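You operate a simulated robot arm through the tools that you are given. There is no shell and no other tool. Be economical: measure what you need, move in short steps, check, and stop when the job is done.

Carry out the task below with a simulated robot arm. There is one attempt and no reset: what you move stays moved.

TASK
Put things in order on the glue end of the long bench. At the end: the black tall can stands where the yellow tape measure stood; the clear bottle stands where the black tall can stood; the yellow tape measure stands on top of the orange levelling block; the white filler tin stands where the clear bottle stood; whatever was shut is shut again. Leave all else as you found it, and nothing knocked over.
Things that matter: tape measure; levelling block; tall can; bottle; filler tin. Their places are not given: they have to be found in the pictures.

Only the result counts: the job must be done as asked and must still hold three seconds after the hand-in. Knocking over, shifting, dropping, spilling or breaking anything else fails it.

THE ROBOT
A 6-joint arm with a two-finger parallel gripper, fixed in place. Base frame: the origin is at the foot of the arm, x ahead of it, y to its left, z up; the work surface is at about z = 0.9. Lengths are in m, angles in rad, forces in N, time in s.
With the tool pointing down near the work surface it reaches from about 0.24 to 0.66 m from the base axis. Its first joint turns from -1.152 to 1.152 rad. Payload 2.9 kg.
The tool frame sits at the grasp point between the pads (the TCP): z along the fingers, y along the line on which they close. The tips reach 0.03 m beyond it. The gripper opens to 0.11 m. The fingers are 0.02 m wide and 0.01 m thick; the gripper's body (0.048 by 0.112 m) begins 0.055 m behind the TCP.
Orientation is that of the tool frame in the base frame, as [roll, pitch, yaw] about the fixed x, y, z axes, in that order (R = Rz(yaw) Ry(pitch) Rx(roll)). With the fingers straight down and closing along the base's y, the tool's x points along the base's -x, its y along +y and its z along -z.

THE INTERFACE
- The arm moves only by the tool move_arm. Its argument "targets" is a list of rows, each an object (a shift or turn left out is 0, a gripper value left out holds the last) with "linear": the shift along the tool's x, y, z in m, a list of three; "delta_rot": the turn, a rotation vector about the tool's x, y, z in rad, a list of three. In form: [{"linear": [dx, dy, dz], "delta_rot": [ax, ay, az]}, ...]. A call has 1 to 12 rows; each row is the pose to reach, as a shift and turn from the pose commanded when the call began, along the tool's axes at that moment. "fingers" is the opening, from 0 (shut) to 1 (fully open), set as the call begins (left out, the last holds). Rows are played at 5 a second. More than 0.05 m and 0.15 rad between two rows, or a gripper value outside its range, and nothing of the call is played. A pose out of reach is approached as far as the arm can. The call stops where the force on the tool passes 40 N (or 10 N more than at its start, if that is more) or the arm is blocked; 0.2 s more then pass. The fingers move at their own pace (about 0.108 m/s each) and stop on an object; they squeeze with about 24 N. The grip force told is the motor's: it shows also when the fingers shut on nothing. Time passes only in rows, and 0.2 s behind the last, so rows that repeat a pose let the fingers close. It gives the time, the measured TCP pose, the force on the tool (base axes), the opening and the grip force at its end, in the units of the frame above (readings bear some noise), and new pictures: "pictures" is both (left out), scene, wrist or none.
- Cameras (640 x 400 px; columns grow to the right, rows downward): "scene" is fixed at [0.0781, 0.4269, 1.3953]; the picture's right is [-0.77, -0.63, 0.00], its down [-0.30, 0.36, -0.88] and it looks along [0.56, -0.68, -0.47] (base axes); focal length 349 px, centre (320, 200). "wrist" rides on the gripper at [-0.036, 0, -0.057] in the tool frame; the picture's right is [0.00, -1.00, 0.00], its down [0.97, 0.00, -0.24] and it looks along [0.24, 0.00, 0.97] (tool axes); focal length 218 px, centre (320, 200).
- point_at(camera, pixels): for up to 12 pixels [column, row] of the newest picture of that camera ("zoom" is the newest enlarged one), the place [x, y, z] in the base frame of the surface seen there, good to about 0.003 m. No time passes.
- enlarge(camera, box): a new picture of the part [left, top, right, bottom] of that camera's present view, enlarged. No time passes.
- hand_in(): hands the job in; it is judged then, once.

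Keep the steps short. Do not move on a guess: measure, check each grasp and each placing, and mend mistakes. In all there are 80 turns and 120 pictures (those below and enlarged ones count). Leave the gripper open and the arm clear of the work at the hand-in unless told otherwise, and finish with a single line.

The tools are called after "Emit:" by a JSON object that holds its "method" and its "body". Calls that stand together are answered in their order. move_arm: Moves the arm, as the interface text tells. Its arguments: {"type":"object","properties":{"targets":{"type":"array","items":{"type":"object","properties":{"linear":{"type":"array","items":{"type":"number"}},"delta_rot":{"type":"array","items":{"type":"number"}}}}},"fingers":{"type":"number"},"pictures":{"type":"string","enum":["both","scene","wrist","none"]}},"required":["targets"]} The other tools are called the same way: point_at (camera, pixels) gives the place of the surface under pixels of a picture; enlarge (camera, box) takes an enlarged picture of a part of a camera's view; hand_in () hands the job in.

At the start:

```text
clock: 0.0
tool_pos: [0.3487, -0.1505, 1.2258]
tcp_rot: [3.14, 0.0, 3.141]
contact_force: [-1.1, 1.0, -0.4]
grip_width: 0.1099
finger_force: 0.1
```

scene: 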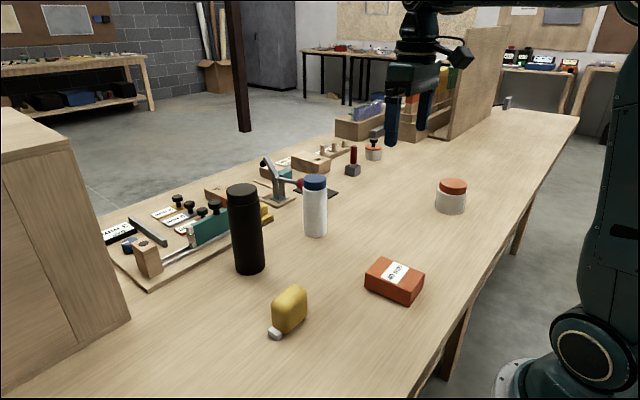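
wrist: 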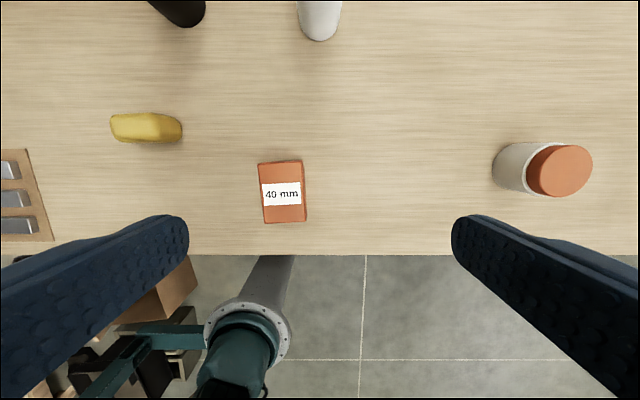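

I see the black can (245,230), a white bottle with a blue cap (315,205), a tin with an orange lid (451,196), the tape (288,310) and the orange block (394,280). I'll enlarge that part of the scene and measure the surfaces.

Emit:
{"method": "enlarge", "body": {"camera": "scene", "box": [200, 120, 520, 360]}}

Emit:
{"method": "point_at", "body": {"camera": "scene", "pixels": [[242, 190], [248, 268], [315, 180], [315, 232], [453, 184], [451, 210], [290, 292], [275, 333], [393, 270], [375, 285], [345, 260], [373, 147]]}}

Emit:
{"method": "point_at", "body": {"camera": "wrist", "pixels": [[115, 125], [145, 118], [180, 128], [145, 138], [262, 166], [300, 164], [265, 218], [303, 218], [560, 170], [530, 170], [590, 170], [380, 180]]}}

```text
1.67 times, centred on (360, 240) of scene
```

zoom: 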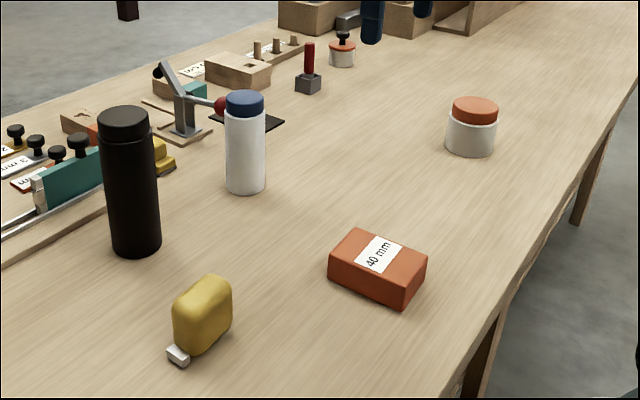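

```text
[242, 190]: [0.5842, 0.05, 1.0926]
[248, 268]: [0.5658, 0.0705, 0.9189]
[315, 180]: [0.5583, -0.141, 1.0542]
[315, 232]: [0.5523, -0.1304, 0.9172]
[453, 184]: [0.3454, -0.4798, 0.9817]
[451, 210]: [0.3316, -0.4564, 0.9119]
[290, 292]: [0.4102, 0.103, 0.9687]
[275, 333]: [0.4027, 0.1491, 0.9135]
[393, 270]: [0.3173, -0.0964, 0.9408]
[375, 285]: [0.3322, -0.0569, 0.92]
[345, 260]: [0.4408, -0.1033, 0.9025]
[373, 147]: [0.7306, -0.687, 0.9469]
```

```text
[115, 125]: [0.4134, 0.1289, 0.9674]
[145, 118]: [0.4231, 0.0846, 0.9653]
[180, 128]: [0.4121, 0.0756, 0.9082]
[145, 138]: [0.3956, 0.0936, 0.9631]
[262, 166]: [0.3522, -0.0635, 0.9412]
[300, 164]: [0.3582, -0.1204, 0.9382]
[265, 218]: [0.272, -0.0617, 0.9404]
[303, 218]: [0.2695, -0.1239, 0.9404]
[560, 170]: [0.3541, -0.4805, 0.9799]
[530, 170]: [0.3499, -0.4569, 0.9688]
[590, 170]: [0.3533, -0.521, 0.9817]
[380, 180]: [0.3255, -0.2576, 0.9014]
```

I'll zoom in on each object to get outlines, and check whether any other clear bottle is around.

Emit:
{"method": "enlarge", "body": {"camera": "scene", "box": [210, 160, 350, 280]}}

Emit:
{"method": "enlarge", "body": {"camera": "wrist", "box": [90, 0, 350, 230]}}

Emit:
{"method": "enlarge", "body": {"camera": "scene", "box": [250, 260, 440, 350]}}

```text
3.33 times, centred on (280, 220) of scene
```

zoom: 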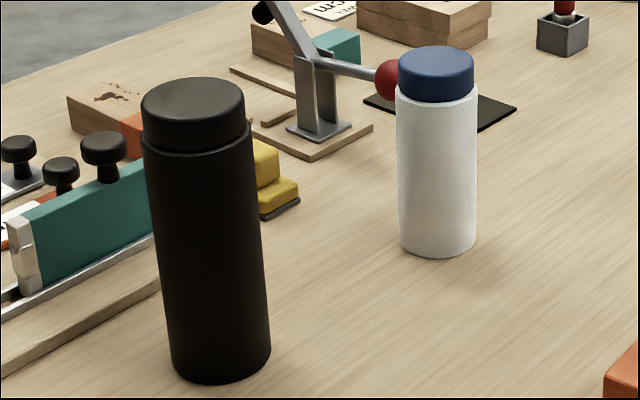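

```text
1.74 times, centred on (220, 115) of wrist
```

zoom: 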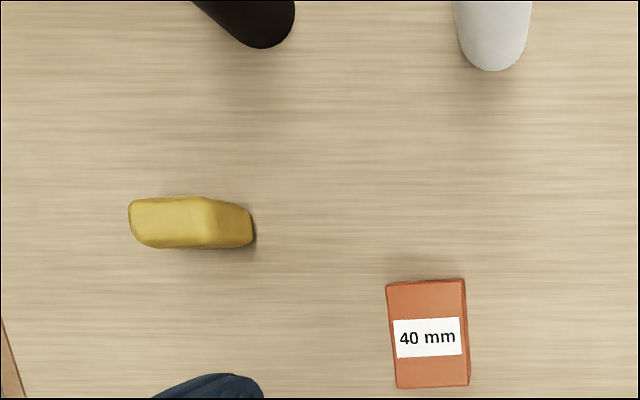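

```text
3.37 times, centred on (345, 305) of scene
```

zoom: 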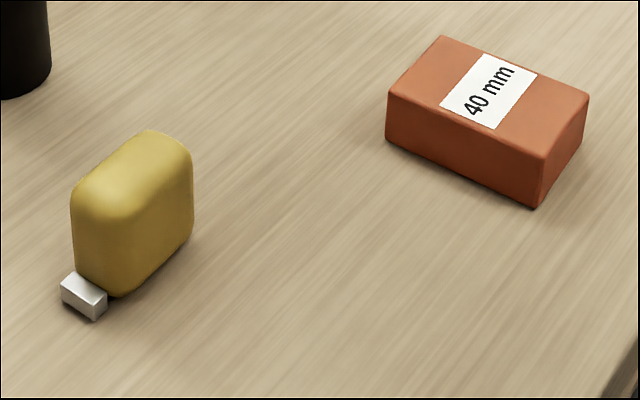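

The only bottle within reach is the white one with the blue cap, so I take that as the clear bottle. No spare place is needed if I go tape, can, bottle, tin. Next I go over the tape and turn the tool 90° so the fingers close across its thin side.

Emit:
{"method": "move_arm", "body": {"targets": [{"linear": [-0.0055, 0.0227, 0.0091], "delta_rot": [0, 0, -0.1427]}, {"linear": [-0.0109, 0.0455, 0.0182], "delta_rot": [0, 0, -0.2855]}, {"linear": [-0.0164, 0.0682, 0.0273], "delta_rot": [0, 0, -0.4282]}, {"linear": [-0.0218, 0.0909, 0.0364], "delta_rot": [0, 0, -0.5709]}, {"linear": [-0.0273, 0.1136, 0.0455], "delta_rot": [0, 0, -0.7136]}, {"linear": [-0.0327, 0.1364, 0.0545], "delta_rot": [0, 0, -0.8564]}, {"linear": [-0.0382, 0.1591, 0.0636], "delta_rot": [0, 0, -0.9991]}, {"linear": [-0.0436, 0.1818, 0.0727], "delta_rot": [0, 0, -1.1418]}, {"linear": [-0.0491, 0.2045, 0.0818], "delta_rot": [0, 0, -1.2845]}, {"linear": [-0.0545, 0.2273, 0.0909], "delta_rot": [0, 0, -1.4273]}, {"linear": [-0.06, 0.25, 0.1], "delta_rot": [0, 0, -1.57]}, {"linear": [-0.06, 0.25, 0.1], "delta_rot": [0, 0, -1.57]}]}}

```text
clock: 2.6
tool_pos: [0.4112, 0.0999, 1.1259]
tcp_rot: [-3.141, -0.001, -1.567]
contact_force: [0.3, 0.0, -0.2]
grip_width: 0.1098
finger_force: 0.1
```

scene: 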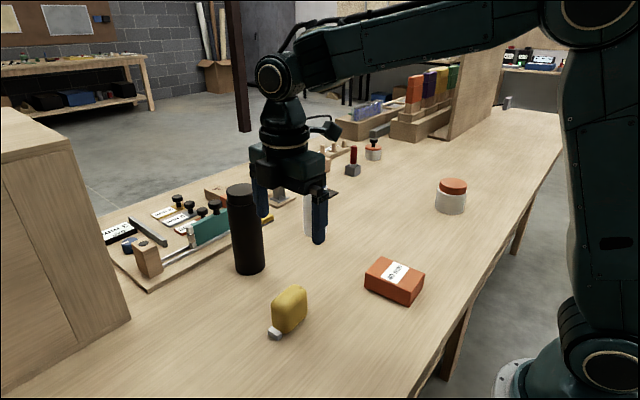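
wrist: 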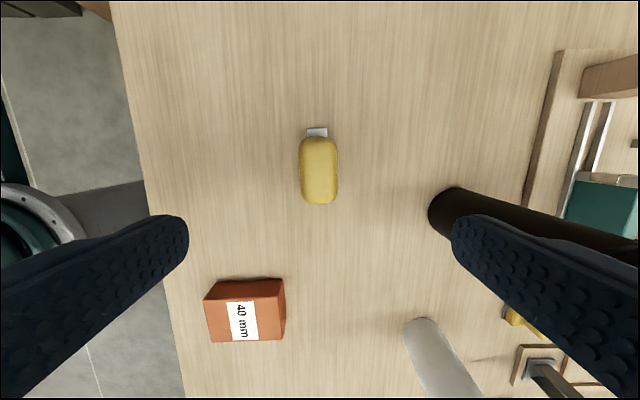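

The tape is now straight below, around (319,170) in the wrist picture. I'll measure its edges along with the block's.

Emit:
{"method": "enlarge", "body": {"camera": "wrist", "box": [270, 115, 370, 215]}}

Emit:
{"method": "point_at", "body": {"camera": "wrist", "pixels": [[302, 170], [319, 170], [335, 170], [319, 142], [319, 198], [318, 131], [310, 150], [329, 150], [311, 195], [329, 195], [318, 136], [432, 205]]}}

Emit:
{"method": "point_at", "body": {"camera": "wrist", "pixels": [[206, 301], [283, 298], [211, 341], [284, 338], [245, 320], [212, 297], [277, 281]]}}

```text
4.00 times, centred on (320, 165) of wrist
```

zoom: 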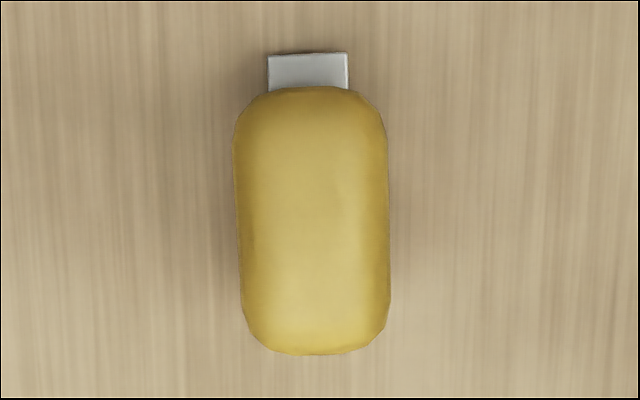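

```text
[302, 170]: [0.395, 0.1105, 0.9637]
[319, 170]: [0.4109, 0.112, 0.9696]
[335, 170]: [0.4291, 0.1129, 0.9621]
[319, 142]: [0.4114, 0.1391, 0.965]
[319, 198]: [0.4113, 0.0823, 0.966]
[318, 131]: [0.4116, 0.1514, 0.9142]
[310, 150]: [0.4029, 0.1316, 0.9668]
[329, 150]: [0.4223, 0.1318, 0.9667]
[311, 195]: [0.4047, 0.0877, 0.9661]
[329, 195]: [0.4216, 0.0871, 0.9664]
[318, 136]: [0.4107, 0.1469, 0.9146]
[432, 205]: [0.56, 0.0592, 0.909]
```

```text
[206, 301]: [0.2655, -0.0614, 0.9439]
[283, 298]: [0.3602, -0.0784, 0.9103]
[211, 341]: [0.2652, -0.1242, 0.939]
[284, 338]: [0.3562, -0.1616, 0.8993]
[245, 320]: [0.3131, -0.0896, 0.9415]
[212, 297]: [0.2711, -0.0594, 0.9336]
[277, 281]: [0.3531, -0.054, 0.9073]
```

The tape body's centre is (0.4115, 0.1115) with its top at 0.97. The block's top centre is (0.312, -0.0925) at 0.941. I'll lower straight down around the tape with the fingers open.

Emit:
{"method": "move_arm", "body": {"targets": [{"linear": [-0.0115, 0, 0.03]}, {"linear": [-0.0115, 0, 0.07]}, {"linear": [-0.0115, 0, 0.11]}, {"linear": [-0.0115, 0, 0.15]}, {"linear": [-0.0115, 0, 0.17]}, {"linear": [-0.0115, 0, 0.181]}, {"linear": [-0.0115, 0, 0.181]}]}}

```text
clock: 4.2
tool_pos: [0.4091, 0.1114, 0.9454]
tcp_rot: [-3.141, 0.0, -1.57]
contact_force: [-0.5, 0.0, 0.2]
grip_width: 0.1098
finger_force: 0.0
```

scene: 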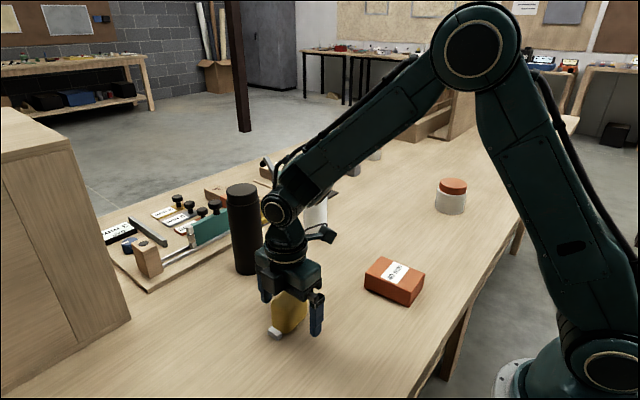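
wrist: 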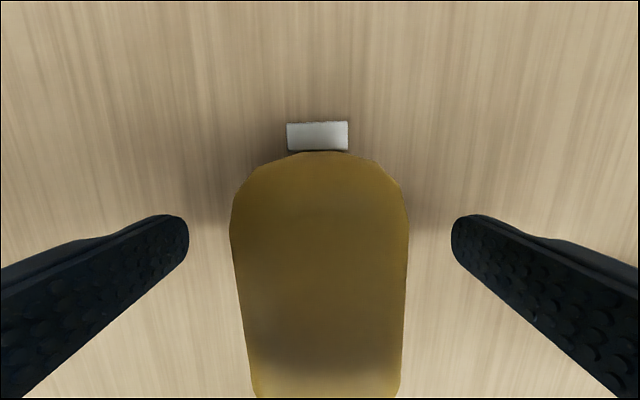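

The tape sits centred between the fingers. I'll close on it and see what opening it stops at.

Emit:
{"method": "move_arm", "body": {"fingers": 0, "targets": [{"linear": [0, 0, 0]}, {"linear": [0, 0, 0]}, {"linear": [0, 0, 0]}, {"linear": [0, 0, 0]}], "pictures": "none"}}

```text
clock: 5.2
tool_pos: [0.4075, 0.1113, 0.9455]
tcp_rot: [3.14, -0.002, -1.57]
contact_force: [-0.9, -0.1, 0.2]
grip_width: 0.0398
finger_force: 24.3
```

It is held at 0.040 m wide. I'll lift it and carry it over the block, turning back 90° so the tape lies along the block's long side.

Emit:
{"method": "move_arm", "body": {"targets": [{"linear": [0, 0, -0.04]}, {"linear": [0.0185, 0.0088, -0.08], "delta_rot": [0, 0, 0.1427]}, {"linear": [0.0371, 0.0176, -0.11], "delta_rot": [0, 0, 0.2855]}, {"linear": [0.0556, 0.0265, -0.11], "delta_rot": [0, 0, 0.4282]}, {"linear": [0.0742, 0.0353, -0.11], "delta_rot": [0, 0, 0.5709]}, {"linear": [0.0927, 0.0441, -0.11], "delta_rot": [0, 0, 0.7136]}, {"linear": [0.1113, 0.0529, -0.11], "delta_rot": [0, 0, 0.8564]}, {"linear": [0.1298, 0.0617, -0.11], "delta_rot": [0, 0, 0.9991]}, {"linear": [0.1484, 0.0705, -0.11], "delta_rot": [0, 0, 1.1418]}, {"linear": [0.1669, 0.0794, -0.11], "delta_rot": [0, 0, 1.2845]}, {"linear": [0.1855, 0.0882, -0.11], "delta_rot": [0, 0, 1.4273]}, {"linear": [0.204, 0.097, -0.11], "delta_rot": [0, 0, 1.57]}]}}

```text
clock: 7.8
tool_pos: [0.3113, -0.0924, 1.0564]
tcp_rot: [-3.141, 0.0, 3.138]
contact_force: [0.0, -0.2, 1.3]
grip_width: 0.0001
finger_force: 24.1
```

scene: 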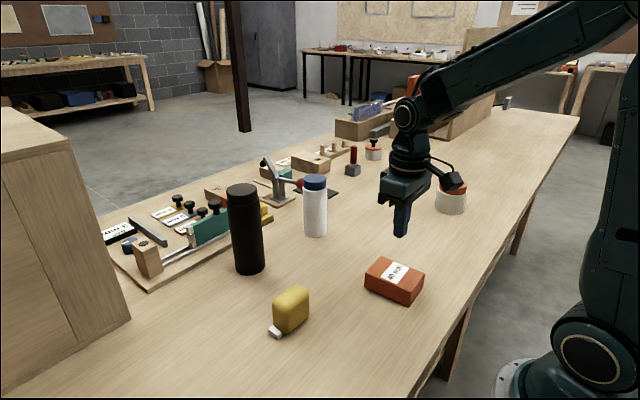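
wrist: 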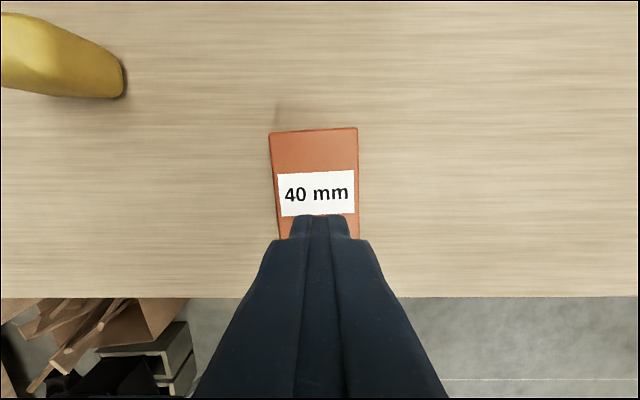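

The fingers shut on nothing: the tape slipped out as the lift began and still stands near its place. I'll go back over it with the fingers open and measure again. This time I'll grip lower, match its turn and lift slowly.

Emit:
{"method": "move_arm", "body": {"fingers": 1, "targets": [{"linear": [-0.0091, 0.0185, -0.01], "delta_rot": [0, 0, -0.1427]}, {"linear": [-0.0182, 0.0371, -0.02], "delta_rot": [0, 0, -0.2855]}, {"linear": [-0.0273, 0.0556, -0.03], "delta_rot": [0, 0, -0.4282]}, {"linear": [-0.0364, 0.0742, -0.04], "delta_rot": [0, 0, -0.5709]}, {"linear": [-0.0455, 0.0927, -0.04], "delta_rot": [0, 0, -0.7136]}, {"linear": [-0.0545, 0.1113, -0.04], "delta_rot": [0, 0, -0.8564]}, {"linear": [-0.0636, 0.1298, -0.04], "delta_rot": [0, 0, -0.9991]}, {"linear": [-0.0727, 0.1484, -0.04], "delta_rot": [0, 0, -1.1418]}, {"linear": [-0.0818, 0.1669, -0.04], "delta_rot": [0, 0, -1.2845]}, {"linear": [-0.0909, 0.1855, -0.04], "delta_rot": [0, 0, -1.4273]}, {"linear": [-0.1, 0.204, -0.04], "delta_rot": [0, 0, -1.57]}, {"linear": [-0.1, 0.204, -0.04], "delta_rot": [0, 0, -1.57]}]}}

```text
clock: 10.4
tool_pos: [0.4119, 0.1108, 1.0937]
tcp_rot: [-3.14, -0.001, -1.569]
contact_force: [-0.7, -0.2, 0.8]
grip_width: 0.1099
finger_force: 0.0
```

scene: 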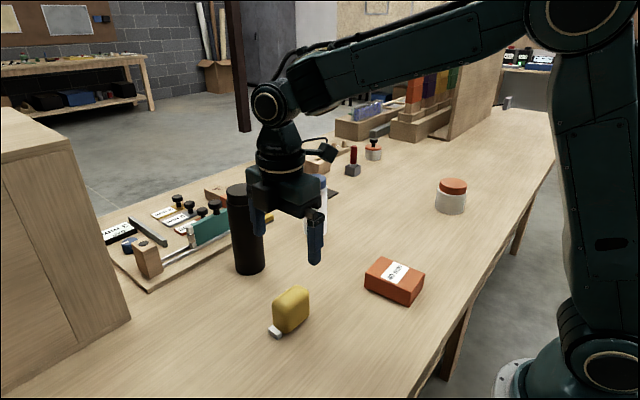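
wrist: 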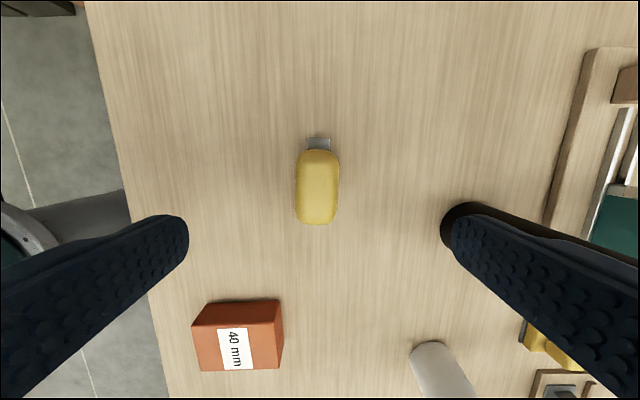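

Emit:
{"method": "enlarge", "body": {"camera": "wrist", "box": [260, 130, 370, 240]}}

Emit:
{"method": "point_at", "body": {"camera": "wrist", "pixels": [[298, 190], [317, 190], [337, 190], [317, 152], [317, 222], [318, 143], [300, 165], [335, 165], [300, 215], [335, 215]]}}

```text
3.64 times, centred on (315, 185) of wrist
```

zoom: 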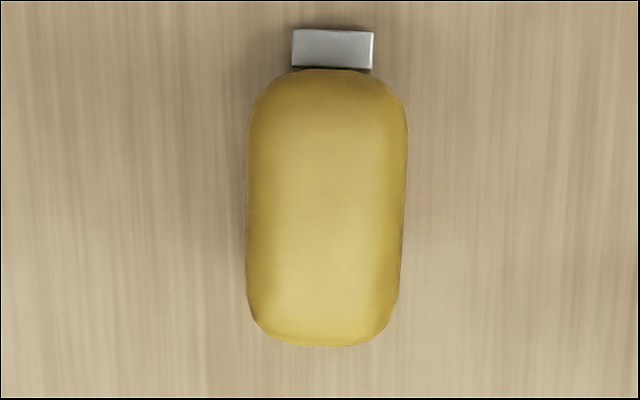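

```text
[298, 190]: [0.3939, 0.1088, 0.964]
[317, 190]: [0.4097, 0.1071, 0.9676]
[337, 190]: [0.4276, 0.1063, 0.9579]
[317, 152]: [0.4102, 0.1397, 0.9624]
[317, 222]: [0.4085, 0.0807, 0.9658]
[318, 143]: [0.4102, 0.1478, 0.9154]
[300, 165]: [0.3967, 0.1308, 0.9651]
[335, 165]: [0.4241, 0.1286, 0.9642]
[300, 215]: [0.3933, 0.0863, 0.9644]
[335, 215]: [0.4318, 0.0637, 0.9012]
```

The tape now sits at about (0.410, 0.110). I'll go lower, with the tips just above the bench at TCP 0.934.

Emit:
{"method": "move_arm", "body": {"targets": [{"linear": [0, 0.0012, 0.04]}, {"linear": [0, 0.0012, 0.08]}, {"linear": [0, 0.0012, 0.12]}, {"linear": [0, 0.0012, 0.145]}, {"linear": [0, 0.0012, 0.159]}, {"linear": [0, 0.0012, 0.159]}], "pictures": "wrist"}}

Emit:
{"method": "move_arm", "body": {"fingers": 0, "targets": [{"linear": [0, 0, 0]}, {"linear": [0, 0, 0]}, {"linear": [0, 0, 0]}, {"linear": [0, 0, 0]}, {"linear": [0, 0, 0]}, {"linear": [0, 0, 0]}, {"linear": [0, 0, -0.005]}, {"linear": [0, 0, -0.01]}, {"linear": [0, 0, -0.015]}, {"linear": [0, 0, -0.02]}], "pictures": "both"}}

```text
clock: 11.8
tool_pos: [0.4091, 0.1092, 0.9337]
tcp_rot: [3.141, 0.0, -1.574]
contact_force: [-0.4, 0.6, 0.3]
grip_width: 0.11
finger_force: 0.2
```

wrist: 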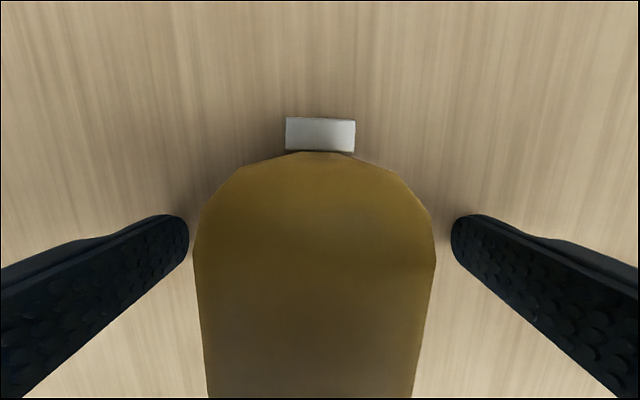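

```text
clock: 14.0
tool_pos: [0.4102, 0.1118, 0.9537]
tcp_rot: [3.141, 0.0, -1.57]
contact_force: [-0.2, -0.4, -2.0]
grip_width: 0.0397
finger_force: 23.6
```

scene: 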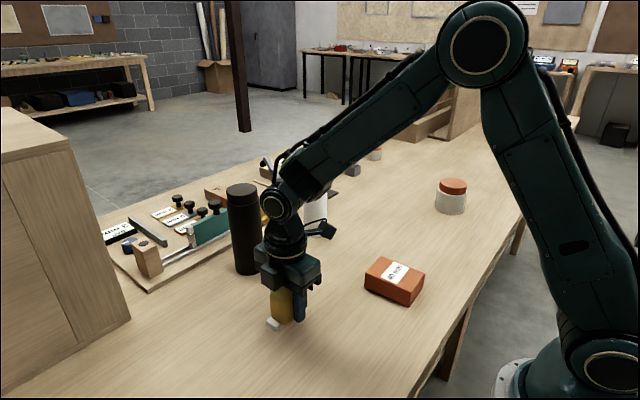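
wrist: 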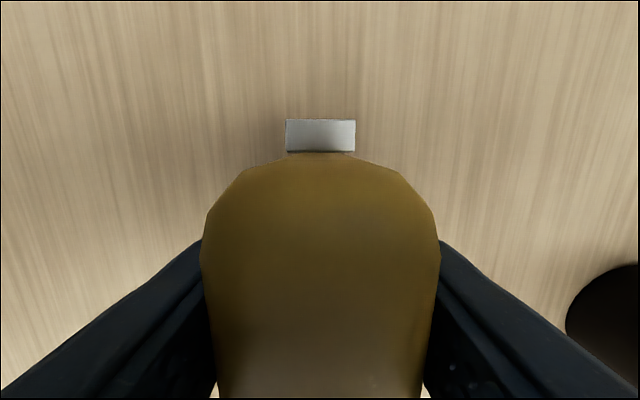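

The hook's pixel position hasn't changed and the force shows about 2 N of weight, so the tape is lifted. I'll raise it further, slowly.

Emit:
{"method": "move_arm", "body": {"targets": [{"linear": [0, 0, -0.01]}, {"linear": [0, 0, -0.02]}, {"linear": [0, 0, -0.03]}, {"linear": [0, 0, -0.04]}, {"linear": [0, 0, -0.05]}, {"linear": [0, 0, -0.06]}, {"linear": [0.01, 0.005, -0.065], "delta_rot": [0, 0, 0.05]}, {"linear": [0.02, 0.01, -0.065], "delta_rot": [0, 0, 0.12]}, {"linear": [0.03, 0.015, -0.065], "delta_rot": [0, 0, 0.2]}], "pictures": "wrist"}}

```text
clock: 16.0
tool_pos: [0.3933, 0.0807, 1.0204]
tcp_rot: [3.141, 0.001, -1.774]
contact_force: [0.5, -0.7, -2.0]
grip_width: 0.04
finger_force: 24.5
```

wrist: 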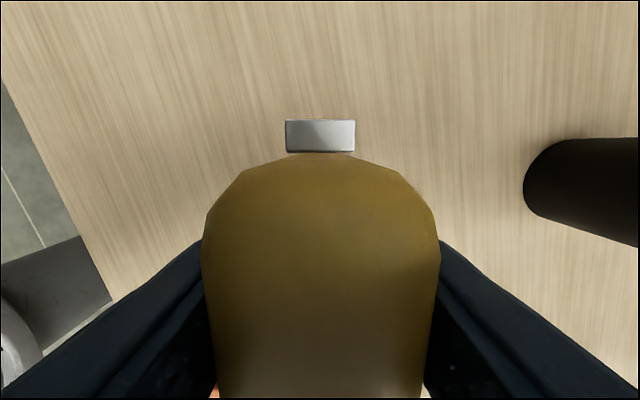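

It is still held. I'll carry it over the block while turning the rest of the way.

Emit:
{"method": "move_arm", "body": {"targets": [{"linear": [0.0156, 0.0039, 0], "delta_rot": [0, 0, 0.114]}, {"linear": [0.0312, 0.0078, 0], "delta_rot": [0, 0, 0.228]}, {"linear": [0.0468, 0.0117, 0], "delta_rot": [0, 0, 0.3425]}, {"linear": [0.0623, 0.0156, 0], "delta_rot": [0, 0, 0.4567]}, {"linear": [0.0779, 0.0195, 0], "delta_rot": [0, 0, 0.571]}, {"linear": [0.0935, 0.0235, 0], "delta_rot": [0, 0, 0.685]}, {"linear": [0.1091, 0.0274, 0], "delta_rot": [0, 0, 0.799]}, {"linear": [0.1247, 0.0313, 0], "delta_rot": [0, 0, 0.913]}, {"linear": [0.1403, 0.0352, 0], "delta_rot": [0, 0, 1.0275]}, {"linear": [0.1558, 0.0391, 0], "delta_rot": [0, 0, 1.142]}, {"linear": [0.1714, 0.043, 0], "delta_rot": [0, 0, 1.256]}, {"linear": [0.187, 0.0469, 0], "delta_rot": [0, 0, 1.37]}]}}

```text
clock: 18.6
tool_pos: [0.3112, -0.0941, 1.0205]
tcp_rot: [3.14, 0.001, 3.14]
contact_force: [0.5, 0.5, -2.6]
grip_width: 0.0399
finger_force: 24.0
```

scene: 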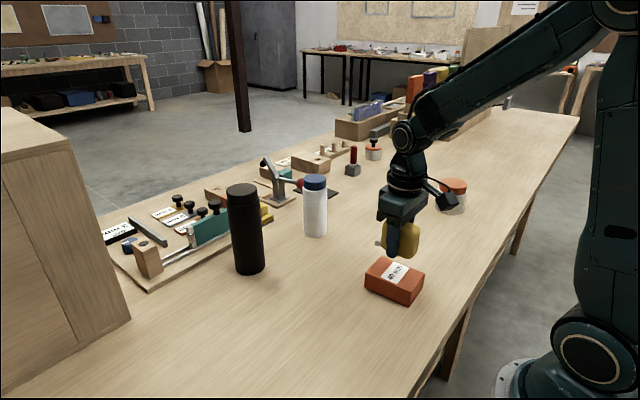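
wrist: 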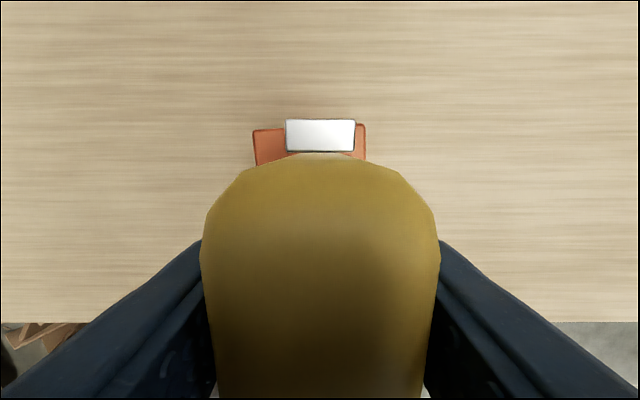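

The far edge of the block shows at columns 253–366, so the tape may sit slightly to the right of centre. I'll measure that before lowering.

Emit:
{"method": "point_at", "body": {"camera": "wrist", "pixels": [[257, 135], [363, 128], [260, 158], [364, 152], [320, 122]]}}

Emit:
{"method": "point_at", "body": {"camera": "scene", "pixels": [[385, 262], [370, 279], [419, 272], [408, 287], [380, 259], [422, 274]]}}

```text
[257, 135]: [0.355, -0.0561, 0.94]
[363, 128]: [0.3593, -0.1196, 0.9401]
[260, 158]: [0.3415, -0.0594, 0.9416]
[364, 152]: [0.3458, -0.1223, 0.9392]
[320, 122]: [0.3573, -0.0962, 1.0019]
```

```text
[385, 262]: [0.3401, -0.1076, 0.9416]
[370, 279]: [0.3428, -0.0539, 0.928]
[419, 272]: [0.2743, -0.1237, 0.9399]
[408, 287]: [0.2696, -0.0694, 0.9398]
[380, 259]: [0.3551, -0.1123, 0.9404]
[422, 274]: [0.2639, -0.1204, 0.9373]
```

The block's centre is (0.311, -0.091), so I'll shift 2 mm toward +y. Then I'll lower slowly to just touching.

Emit:
{"method": "move_arm", "body": {"targets": [{"linear": [0, 0.002, 0.01]}, {"linear": [0, 0.002, 0.02]}, {"linear": [0, 0.002, 0.03]}, {"linear": [0, 0.002, 0.038]}, {"linear": [0, 0.002, 0.042]}, {"linear": [0, 0.002, 0.0445]}, {"linear": [0, 0.002, 0.0445]}]}}

```text
clock: 20.2
tool_pos: [0.3105, -0.0916, 0.9757]
tcp_rot: [3.141, -0.001, -3.141]
contact_force: [0.0, -0.4, -1.6]
grip_width: 0.04
finger_force: 23.9
```

scene: 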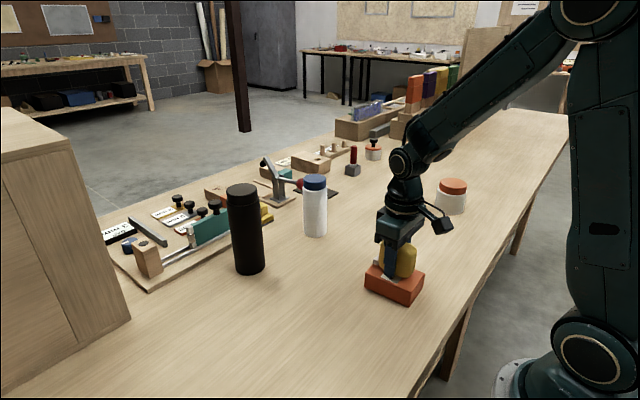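
wrist: 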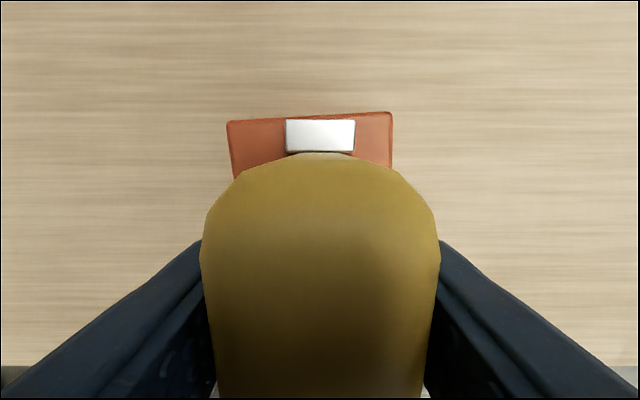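

The force still reads the tape's weight, so it hasn't touched. I'll lower in 0.5 mm steps.

Emit:
{"method": "move_arm", "body": {"targets": [{"linear": [0, 0, 0.0005]}, {"linear": [0, 0, 0.001]}, {"linear": [0, 0, 0.0015]}, {"linear": [0, 0, 0.0015]}], "pictures": "none"}}

```text
clock: 21.2
tool_pos: [0.3124, -0.0908, 0.975]
tcp_rot: [3.141, 0.0, -3.141]
contact_force: [-0.7, -0.1, -1.9]
grip_width: 0.0399
finger_force: 23.8
```

Emit:
{"method": "move_arm", "body": {"targets": [{"linear": [0, 0, 0.0005]}, {"linear": [0, 0, 0.001]}, {"linear": [0, 0, 0.0015]}, {"linear": [0, 0, 0.0015]}], "pictures": "none"}}

```text
clock: 22.2
tool_pos: [0.313, -0.0921, 0.9739]
tcp_rot: [3.142, 0.0, 3.141]
contact_force: [-2.6, 2.5, 8.8]
grip_width: 0.0401
finger_force: 24.0
```

That's contact, with the force up to +8.8 N. I'll open the fingers, wait, and then rise straight up.

Emit:
{"method": "move_arm", "body": {"fingers": 1, "targets": [{"linear": [0, 0, 0]}, {"linear": [0, 0, 0]}, {"linear": [0, 0, 0]}, {"linear": [0, 0, 0]}, {"linear": [0, 0, -0.03]}, {"linear": [0, 0, -0.07]}, {"linear": [0, 0, -0.11]}, {"linear": [0, 0, -0.15]}, {"linear": [0, 0, -0.19]}]}}

```text
clock: 24.2
tool_pos: [0.3115, -0.0927, 1.1614]
tcp_rot: [-3.141, -0.002, 3.141]
contact_force: [0.2, 0.1, 0.6]
grip_width: 0.1102
finger_force: 0.0
```

scene: 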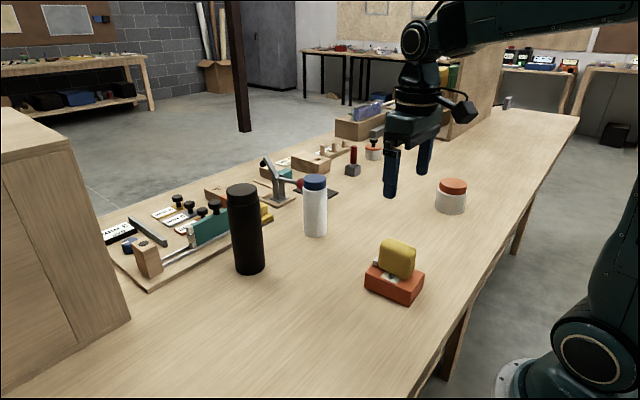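
wrist: 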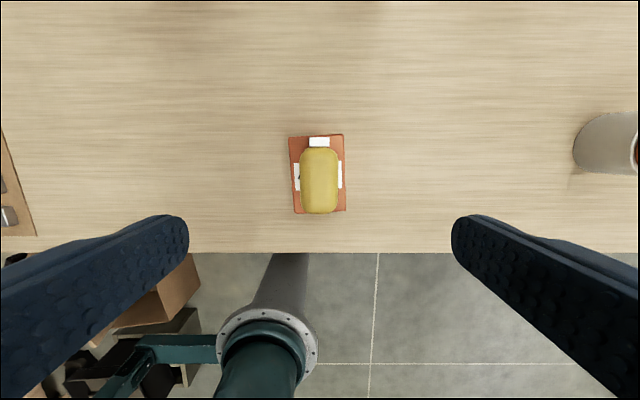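

The tape stands on the block. Now I'll go high over the black can, around (0.575, 0.055), to measure it from above.

Emit:
{"method": "move_arm", "body": {"targets": [{"linear": [0, 0, -0.04]}, {"linear": [-0.03, 0.016, -0.065]}, {"linear": [-0.06, 0.033, -0.065]}, {"linear": [-0.09, 0.05, -0.065]}, {"linear": [-0.12, 0.066, -0.065]}, {"linear": [-0.15, 0.083, -0.065]}, {"linear": [-0.18, 0.1, -0.065]}, {"linear": [-0.21, 0.116, -0.065]}, {"linear": [-0.24, 0.133, -0.065]}, {"linear": [-0.265, 0.147, -0.065]}, {"linear": [-0.265, 0.147, -0.065]}]}}

```text
clock: 26.6
tool_pos: [0.5725, 0.0551, 1.2276]
tcp_rot: [3.141, 0.008, 3.141]
contact_force: [19.9, 6.0, -32.3]
grip_width: 0.1099
finger_force: 0.0
out of reach, approached as far as the arm can: row 10, 11
```

scene: 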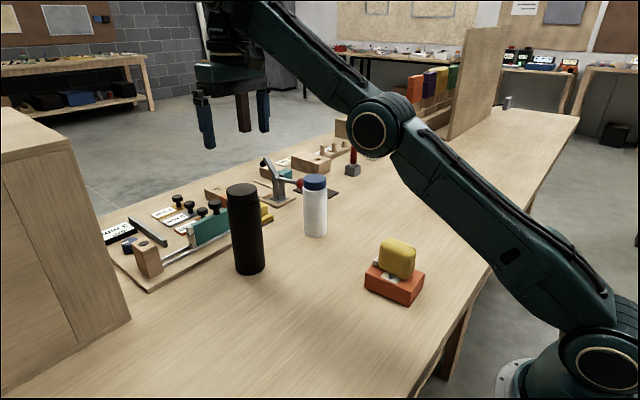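
wrist: 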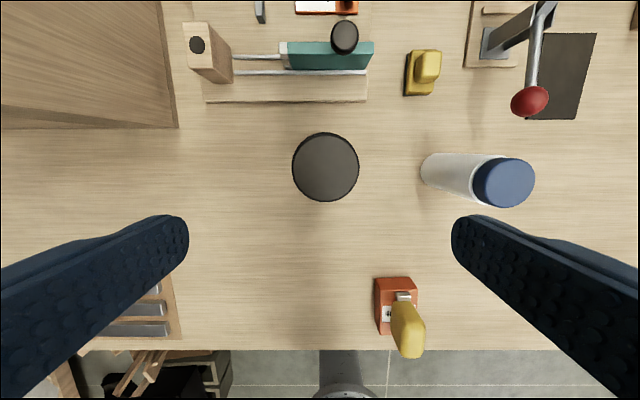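

At this height the arm is at the edge of its reach, but the view is good: the can's top is centred at (325,167). I'll measure the can and the bottle.

Emit:
{"method": "point_at", "body": {"camera": "wrist", "pixels": [[325, 166], [294, 167], [356, 167], [325, 136], [325, 199], [504, 182], [475, 182], [532, 182], [504, 160], [504, 204], [430, 150], [425, 185]]}}

Emit:
{"method": "point_at", "body": {"camera": "scene", "pixels": [[229, 200], [257, 200], [235, 262], [263, 262], [249, 274], [316, 236], [303, 215], [327, 215], [315, 195], [315, 200], [248, 215], [243, 185]]}}

```text
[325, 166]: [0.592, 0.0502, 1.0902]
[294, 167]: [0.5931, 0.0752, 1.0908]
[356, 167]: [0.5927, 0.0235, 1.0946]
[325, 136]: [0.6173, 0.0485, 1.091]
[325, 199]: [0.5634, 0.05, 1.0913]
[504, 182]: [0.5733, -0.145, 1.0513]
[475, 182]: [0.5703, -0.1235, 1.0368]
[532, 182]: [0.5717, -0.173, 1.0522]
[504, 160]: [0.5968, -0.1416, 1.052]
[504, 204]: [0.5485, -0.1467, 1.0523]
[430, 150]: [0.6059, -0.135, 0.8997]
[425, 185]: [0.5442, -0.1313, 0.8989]
```

```text
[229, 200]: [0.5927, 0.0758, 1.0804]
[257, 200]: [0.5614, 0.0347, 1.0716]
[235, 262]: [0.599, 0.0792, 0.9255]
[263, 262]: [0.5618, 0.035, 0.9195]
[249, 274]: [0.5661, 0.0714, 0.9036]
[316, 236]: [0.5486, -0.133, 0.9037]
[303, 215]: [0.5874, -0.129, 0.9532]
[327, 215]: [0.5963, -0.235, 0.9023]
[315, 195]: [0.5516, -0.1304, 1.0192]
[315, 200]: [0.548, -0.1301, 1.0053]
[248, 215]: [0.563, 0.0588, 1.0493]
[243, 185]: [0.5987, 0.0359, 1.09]
```

The can's centre is (0.590, 0.0495) with its top at 1.091 and a diameter of about 0.057. The bottle's centre is (0.5725, -0.145) with its top at 1.052. I'll lower over the can to just above its top and read the pose again.

Emit:
{"method": "move_arm", "body": {"targets": [{"linear": [0, 0, 0.03]}, {"linear": [-0.005, -0.002, 0.06]}, {"linear": [-0.014, -0.005, 0.085]}, {"linear": [-0.014, -0.005, 0.1]}, {"linear": [-0.014, -0.005, 0.1]}]}}

```text
clock: 27.8
tool_pos: [0.5856, 0.0508, 1.1247]
tcp_rot: [3.141, -0.001, 3.141]
contact_force: [-0.6, -0.4, -0.2]
grip_width: 0.1099
finger_force: 0.1
```

scene: 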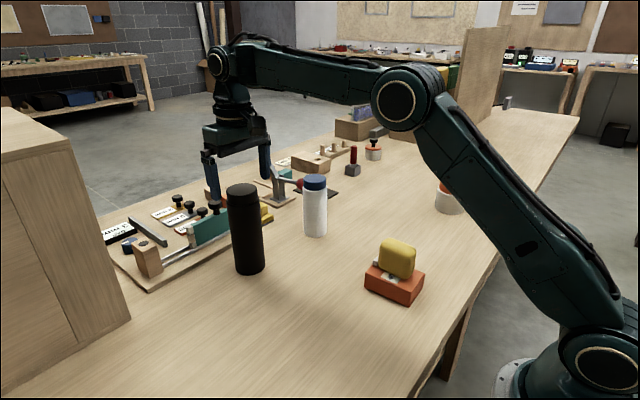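
wrist: 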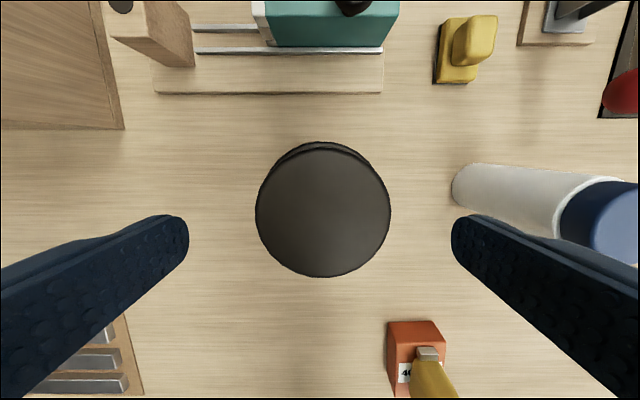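

Nicely centred. I'll shift +4 mm in x and lower to TCP z 1.042, which keeps the gripper body just above the can's top.

Emit:
{"method": "move_arm", "body": {"targets": [{"linear": [-0.0045, -0.001, 0.02]}, {"linear": [-0.0045, -0.001, 0.045]}, {"linear": [-0.0045, -0.001, 0.065]}, {"linear": [-0.0045, -0.001, 0.08]}, {"linear": [-0.0045, -0.001, 0.082]}], "pictures": "scene"}}

```text
clock: 29.0
tool_pos: [0.5896, 0.0495, 1.0418]
tcp_rot: [3.141, 0.001, 3.141]
contact_force: [-0.6, -0.5, 0.0]
grip_width: 0.11
finger_force: 0.1
```

scene: 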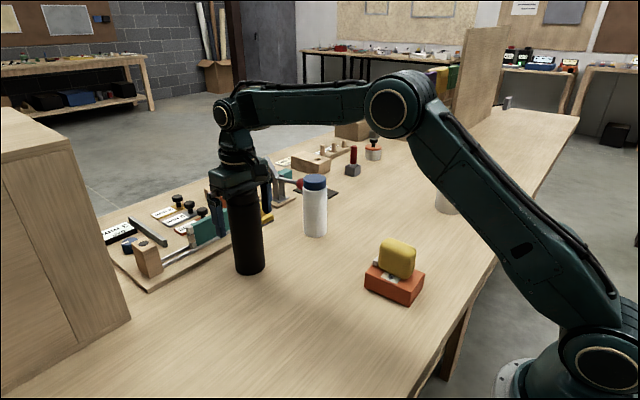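

I'll close, hold, and lift slowly by 20 mm.

Emit:
{"method": "move_arm", "body": {"fingers": 0, "targets": [{"linear": [0, 0, 0]}, {"linear": [0, 0, 0]}, {"linear": [0, 0, 0]}, {"linear": [0, 0, 0]}, {"linear": [0, 0, 0]}, {"linear": [0, 0, 0]}, {"linear": [0, 0, -0.005]}, {"linear": [0, 0, -0.01]}, {"linear": [0, 0, -0.015]}, {"linear": [0, 0, -0.02]}]}}

```text
clock: 31.2
tool_pos: [0.5893, 0.0504, 1.0617]
tcp_rot: [3.14, -0.001, -3.141]
contact_force: [0.0, 0.6, -3.2]
grip_width: 0.0654
finger_force: 23.4
```

scene: 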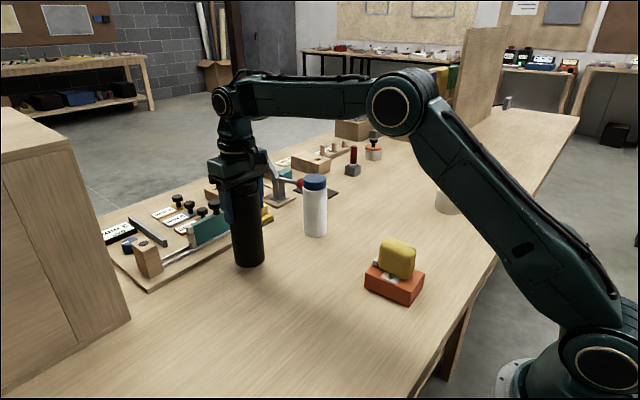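
wrist: 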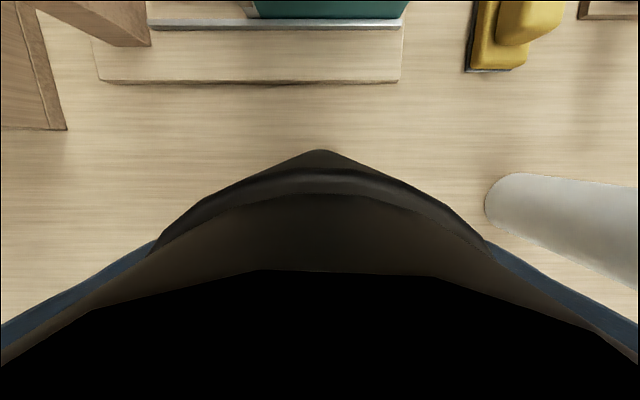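

The can is up: its base went from row 274 to 266, with about 3 N of weight. I'll raise it a bit more and carry it slowly to the tape's old place at (0.4115, 0.1115).

Emit:
{"method": "move_arm", "body": {"targets": [{"linear": [0, 0, -0.01]}, {"linear": [0.01, 0.0035, -0.02]}, {"linear": [0.028, 0.0097, -0.025]}, {"linear": [0.047, 0.016, -0.025]}, {"linear": [0.066, 0.023, -0.025]}, {"linear": [0.085, 0.0295, -0.025]}, {"linear": [0.104, 0.036, -0.025]}, {"linear": [0.123, 0.0425, -0.025]}, {"linear": [0.142, 0.049, -0.025]}, {"linear": [0.16, 0.055, -0.025]}, {"linear": [0.172, 0.0595, -0.025]}, {"linear": [0.178, 0.0615, -0.025]}]}}

```text
clock: 33.8
tool_pos: [0.4116, 0.1104, 1.0849]
tcp_rot: [3.142, 0.001, -3.14]
contact_force: [-0.3, 0.5, -3.5]
grip_width: 0.0653
finger_force: 24.0
```

scene: 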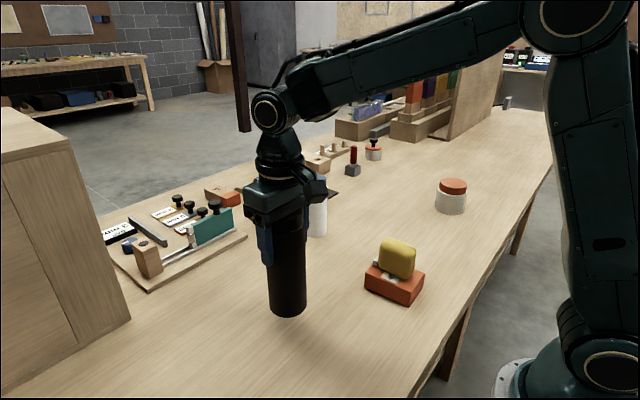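
wrist: 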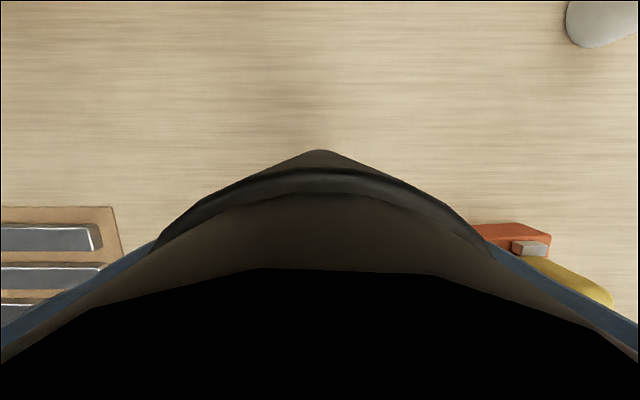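

The can is over the tape's place. I'll lower it 44 mm (it was raised 45) and watch the force.

Emit:
{"method": "move_arm", "body": {"targets": [{"linear": [0, 0.0005, 0.01]}, {"linear": [0, 0.0005, 0.02]}, {"linear": [0, 0.0005, 0.03]}, {"linear": [0, 0.0005, 0.038]}, {"linear": [0, 0.0005, 0.042]}, {"linear": [0, 0.0005, 0.044]}, {"linear": [0, 0.0005, 0.045]}, {"linear": [0, 0.0005, 0.045]}], "pictures": "scene"}}

```text
clock: 35.6
tool_pos: [0.4103, 0.1115, 1.0436]
tcp_rot: [-3.141, 0.0, -3.141]
contact_force: [0.5, -0.5, -3.0]
grip_width: 0.0652
finger_force: 24.0
```

scene: 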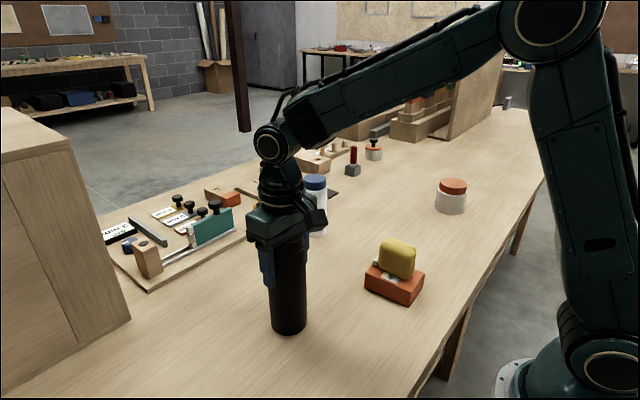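

No touch yet. I'll go on in half-millimetre steps.

Emit:
{"method": "move_arm", "body": {"targets": [{"linear": [0, 0, 0.0005]}, {"linear": [0, 0, 0.001]}, {"linear": [0, 0, 0.001]}], "pictures": "none"}}

Emit:
{"method": "move_arm", "body": {"targets": [{"linear": [0, 0, 0.0005]}, {"linear": [0, 0, 0.001]}, {"linear": [0, 0, 0.001]}], "pictures": "none"}}

```text
clock: 36.4
tool_pos: [0.4109, 0.112, 1.0422]
tcp_rot: [3.141, 0.0, -3.142]
contact_force: [0.0, 1.4, -3.4]
grip_width: 0.0655
finger_force: 23.9
```

```text
clock: 37.2
tool_pos: [0.4119, 0.1125, 1.0423]
tcp_rot: [3.141, 0.0, -3.141]
contact_force: [-2.0, 1.2, 7.1]
grip_width: 0.065
finger_force: 23.8
```

It touches now (+7 N). I'll open, wait, and rise.

Emit:
{"method": "move_arm", "body": {"fingers": 1, "targets": [{"linear": [0, 0, 0]}, {"linear": [0, 0, 0]}, {"linear": [0, 0, 0]}, {"linear": [0, 0, 0]}, {"linear": [0, 0, -0.03]}, {"linear": [0, 0, -0.07]}, {"linear": [0, 0, -0.11]}, {"linear": [0, 0, -0.14]}, {"linear": [0, 0, -0.14]}]}}

```text
clock: 39.2
tool_pos: [0.4099, 0.1105, 1.18]
tcp_rot: [-3.142, -0.001, 3.141]
contact_force: [-0.5, 0.3, -0.1]
grip_width: 0.1103
finger_force: 0.0
```

scene: 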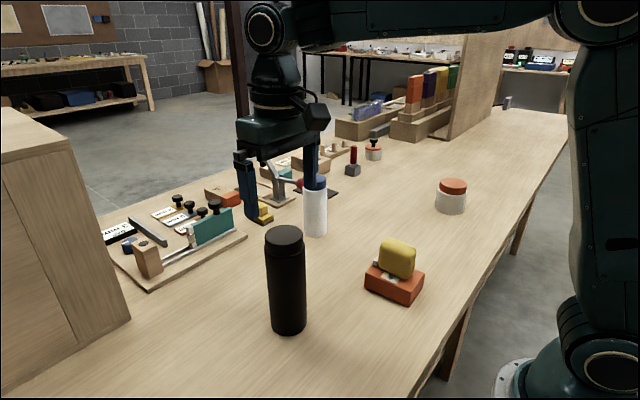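
wrist: 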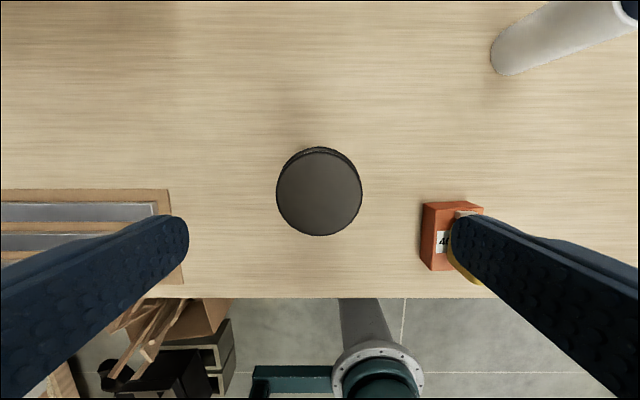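

The can stands at the tape's place. I'll check its centre, then go over the bottle.

Emit:
{"method": "point_at", "body": {"camera": "wrist", "pixels": [[319, 191], [277, 192], [361, 192], [319, 150], [319, 233]]}}

Emit:
{"method": "move_arm", "body": {"targets": [{"linear": [-0.0162, -0.0255, 0]}, {"linear": [-0.0324, -0.051, 0]}, {"linear": [-0.0486, -0.0767, 0]}, {"linear": [-0.0648, -0.1022, 0]}, {"linear": [-0.081, -0.128, 0.0]}, {"linear": [-0.0972, -0.1533, 0.01]}, {"linear": [-0.1134, -0.179, 0.02]}, {"linear": [-0.13, -0.2044, 0.03]}, {"linear": [-0.1458, -0.23, 0.04]}, {"linear": [-0.162, -0.2555, 0.06]}, {"linear": [-0.162, -0.2555, 0.08]}, {"linear": [-0.162, -0.2555, 0.08]}]}}

```text
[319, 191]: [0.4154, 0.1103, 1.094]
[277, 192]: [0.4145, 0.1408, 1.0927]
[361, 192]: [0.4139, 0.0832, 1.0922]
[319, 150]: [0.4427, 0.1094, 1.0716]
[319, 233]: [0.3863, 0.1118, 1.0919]
```

```text
clock: 41.8
tool_pos: [0.5731, -0.1453, 1.1007]
tcp_rot: [3.141, -0.002, -3.141]
contact_force: [0.1, -1.4, 0.0]
grip_width: 0.1103
finger_force: 0.1
```

scene: 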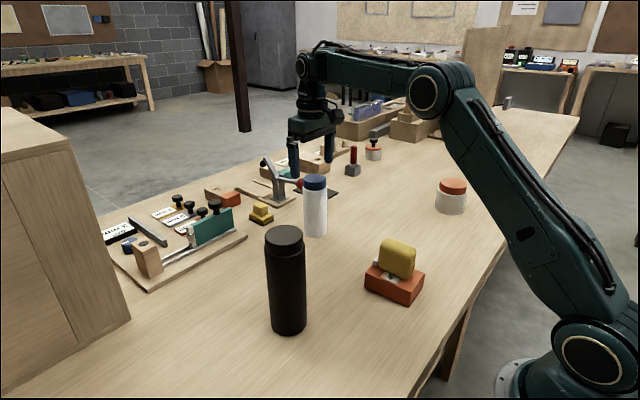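
wrist: 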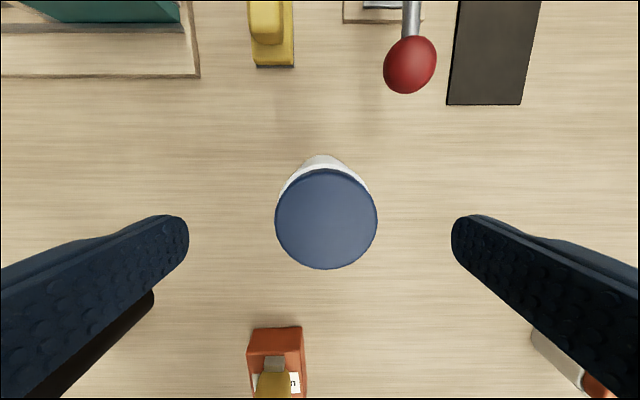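

The can's centre came out at about (0.4145, 0.111), which is good. I'll measure the bottle's cap and the red knob nearby.

Emit:
{"method": "point_at", "body": {"camera": "wrist", "pixels": [[326, 220], [276, 220], [377, 220], [326, 170], [326, 268], [410, 60], [405, 92], [308, 165]]}}

Emit:
{"method": "enlarge", "body": {"camera": "scene", "box": [280, 160, 350, 245]}}

```text
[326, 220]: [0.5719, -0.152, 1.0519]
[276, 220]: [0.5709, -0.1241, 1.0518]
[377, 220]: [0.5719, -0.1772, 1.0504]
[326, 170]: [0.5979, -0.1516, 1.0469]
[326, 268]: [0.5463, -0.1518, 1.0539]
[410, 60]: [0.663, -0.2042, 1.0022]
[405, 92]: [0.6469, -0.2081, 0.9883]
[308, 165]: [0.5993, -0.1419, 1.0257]
```

```text
4.71 times, centred on (315, 202) of scene
```

zoom: 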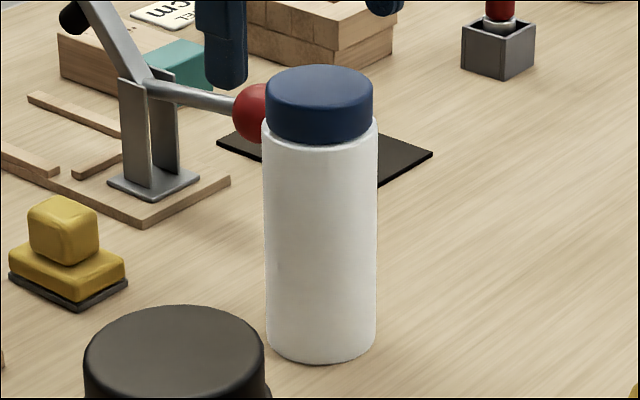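

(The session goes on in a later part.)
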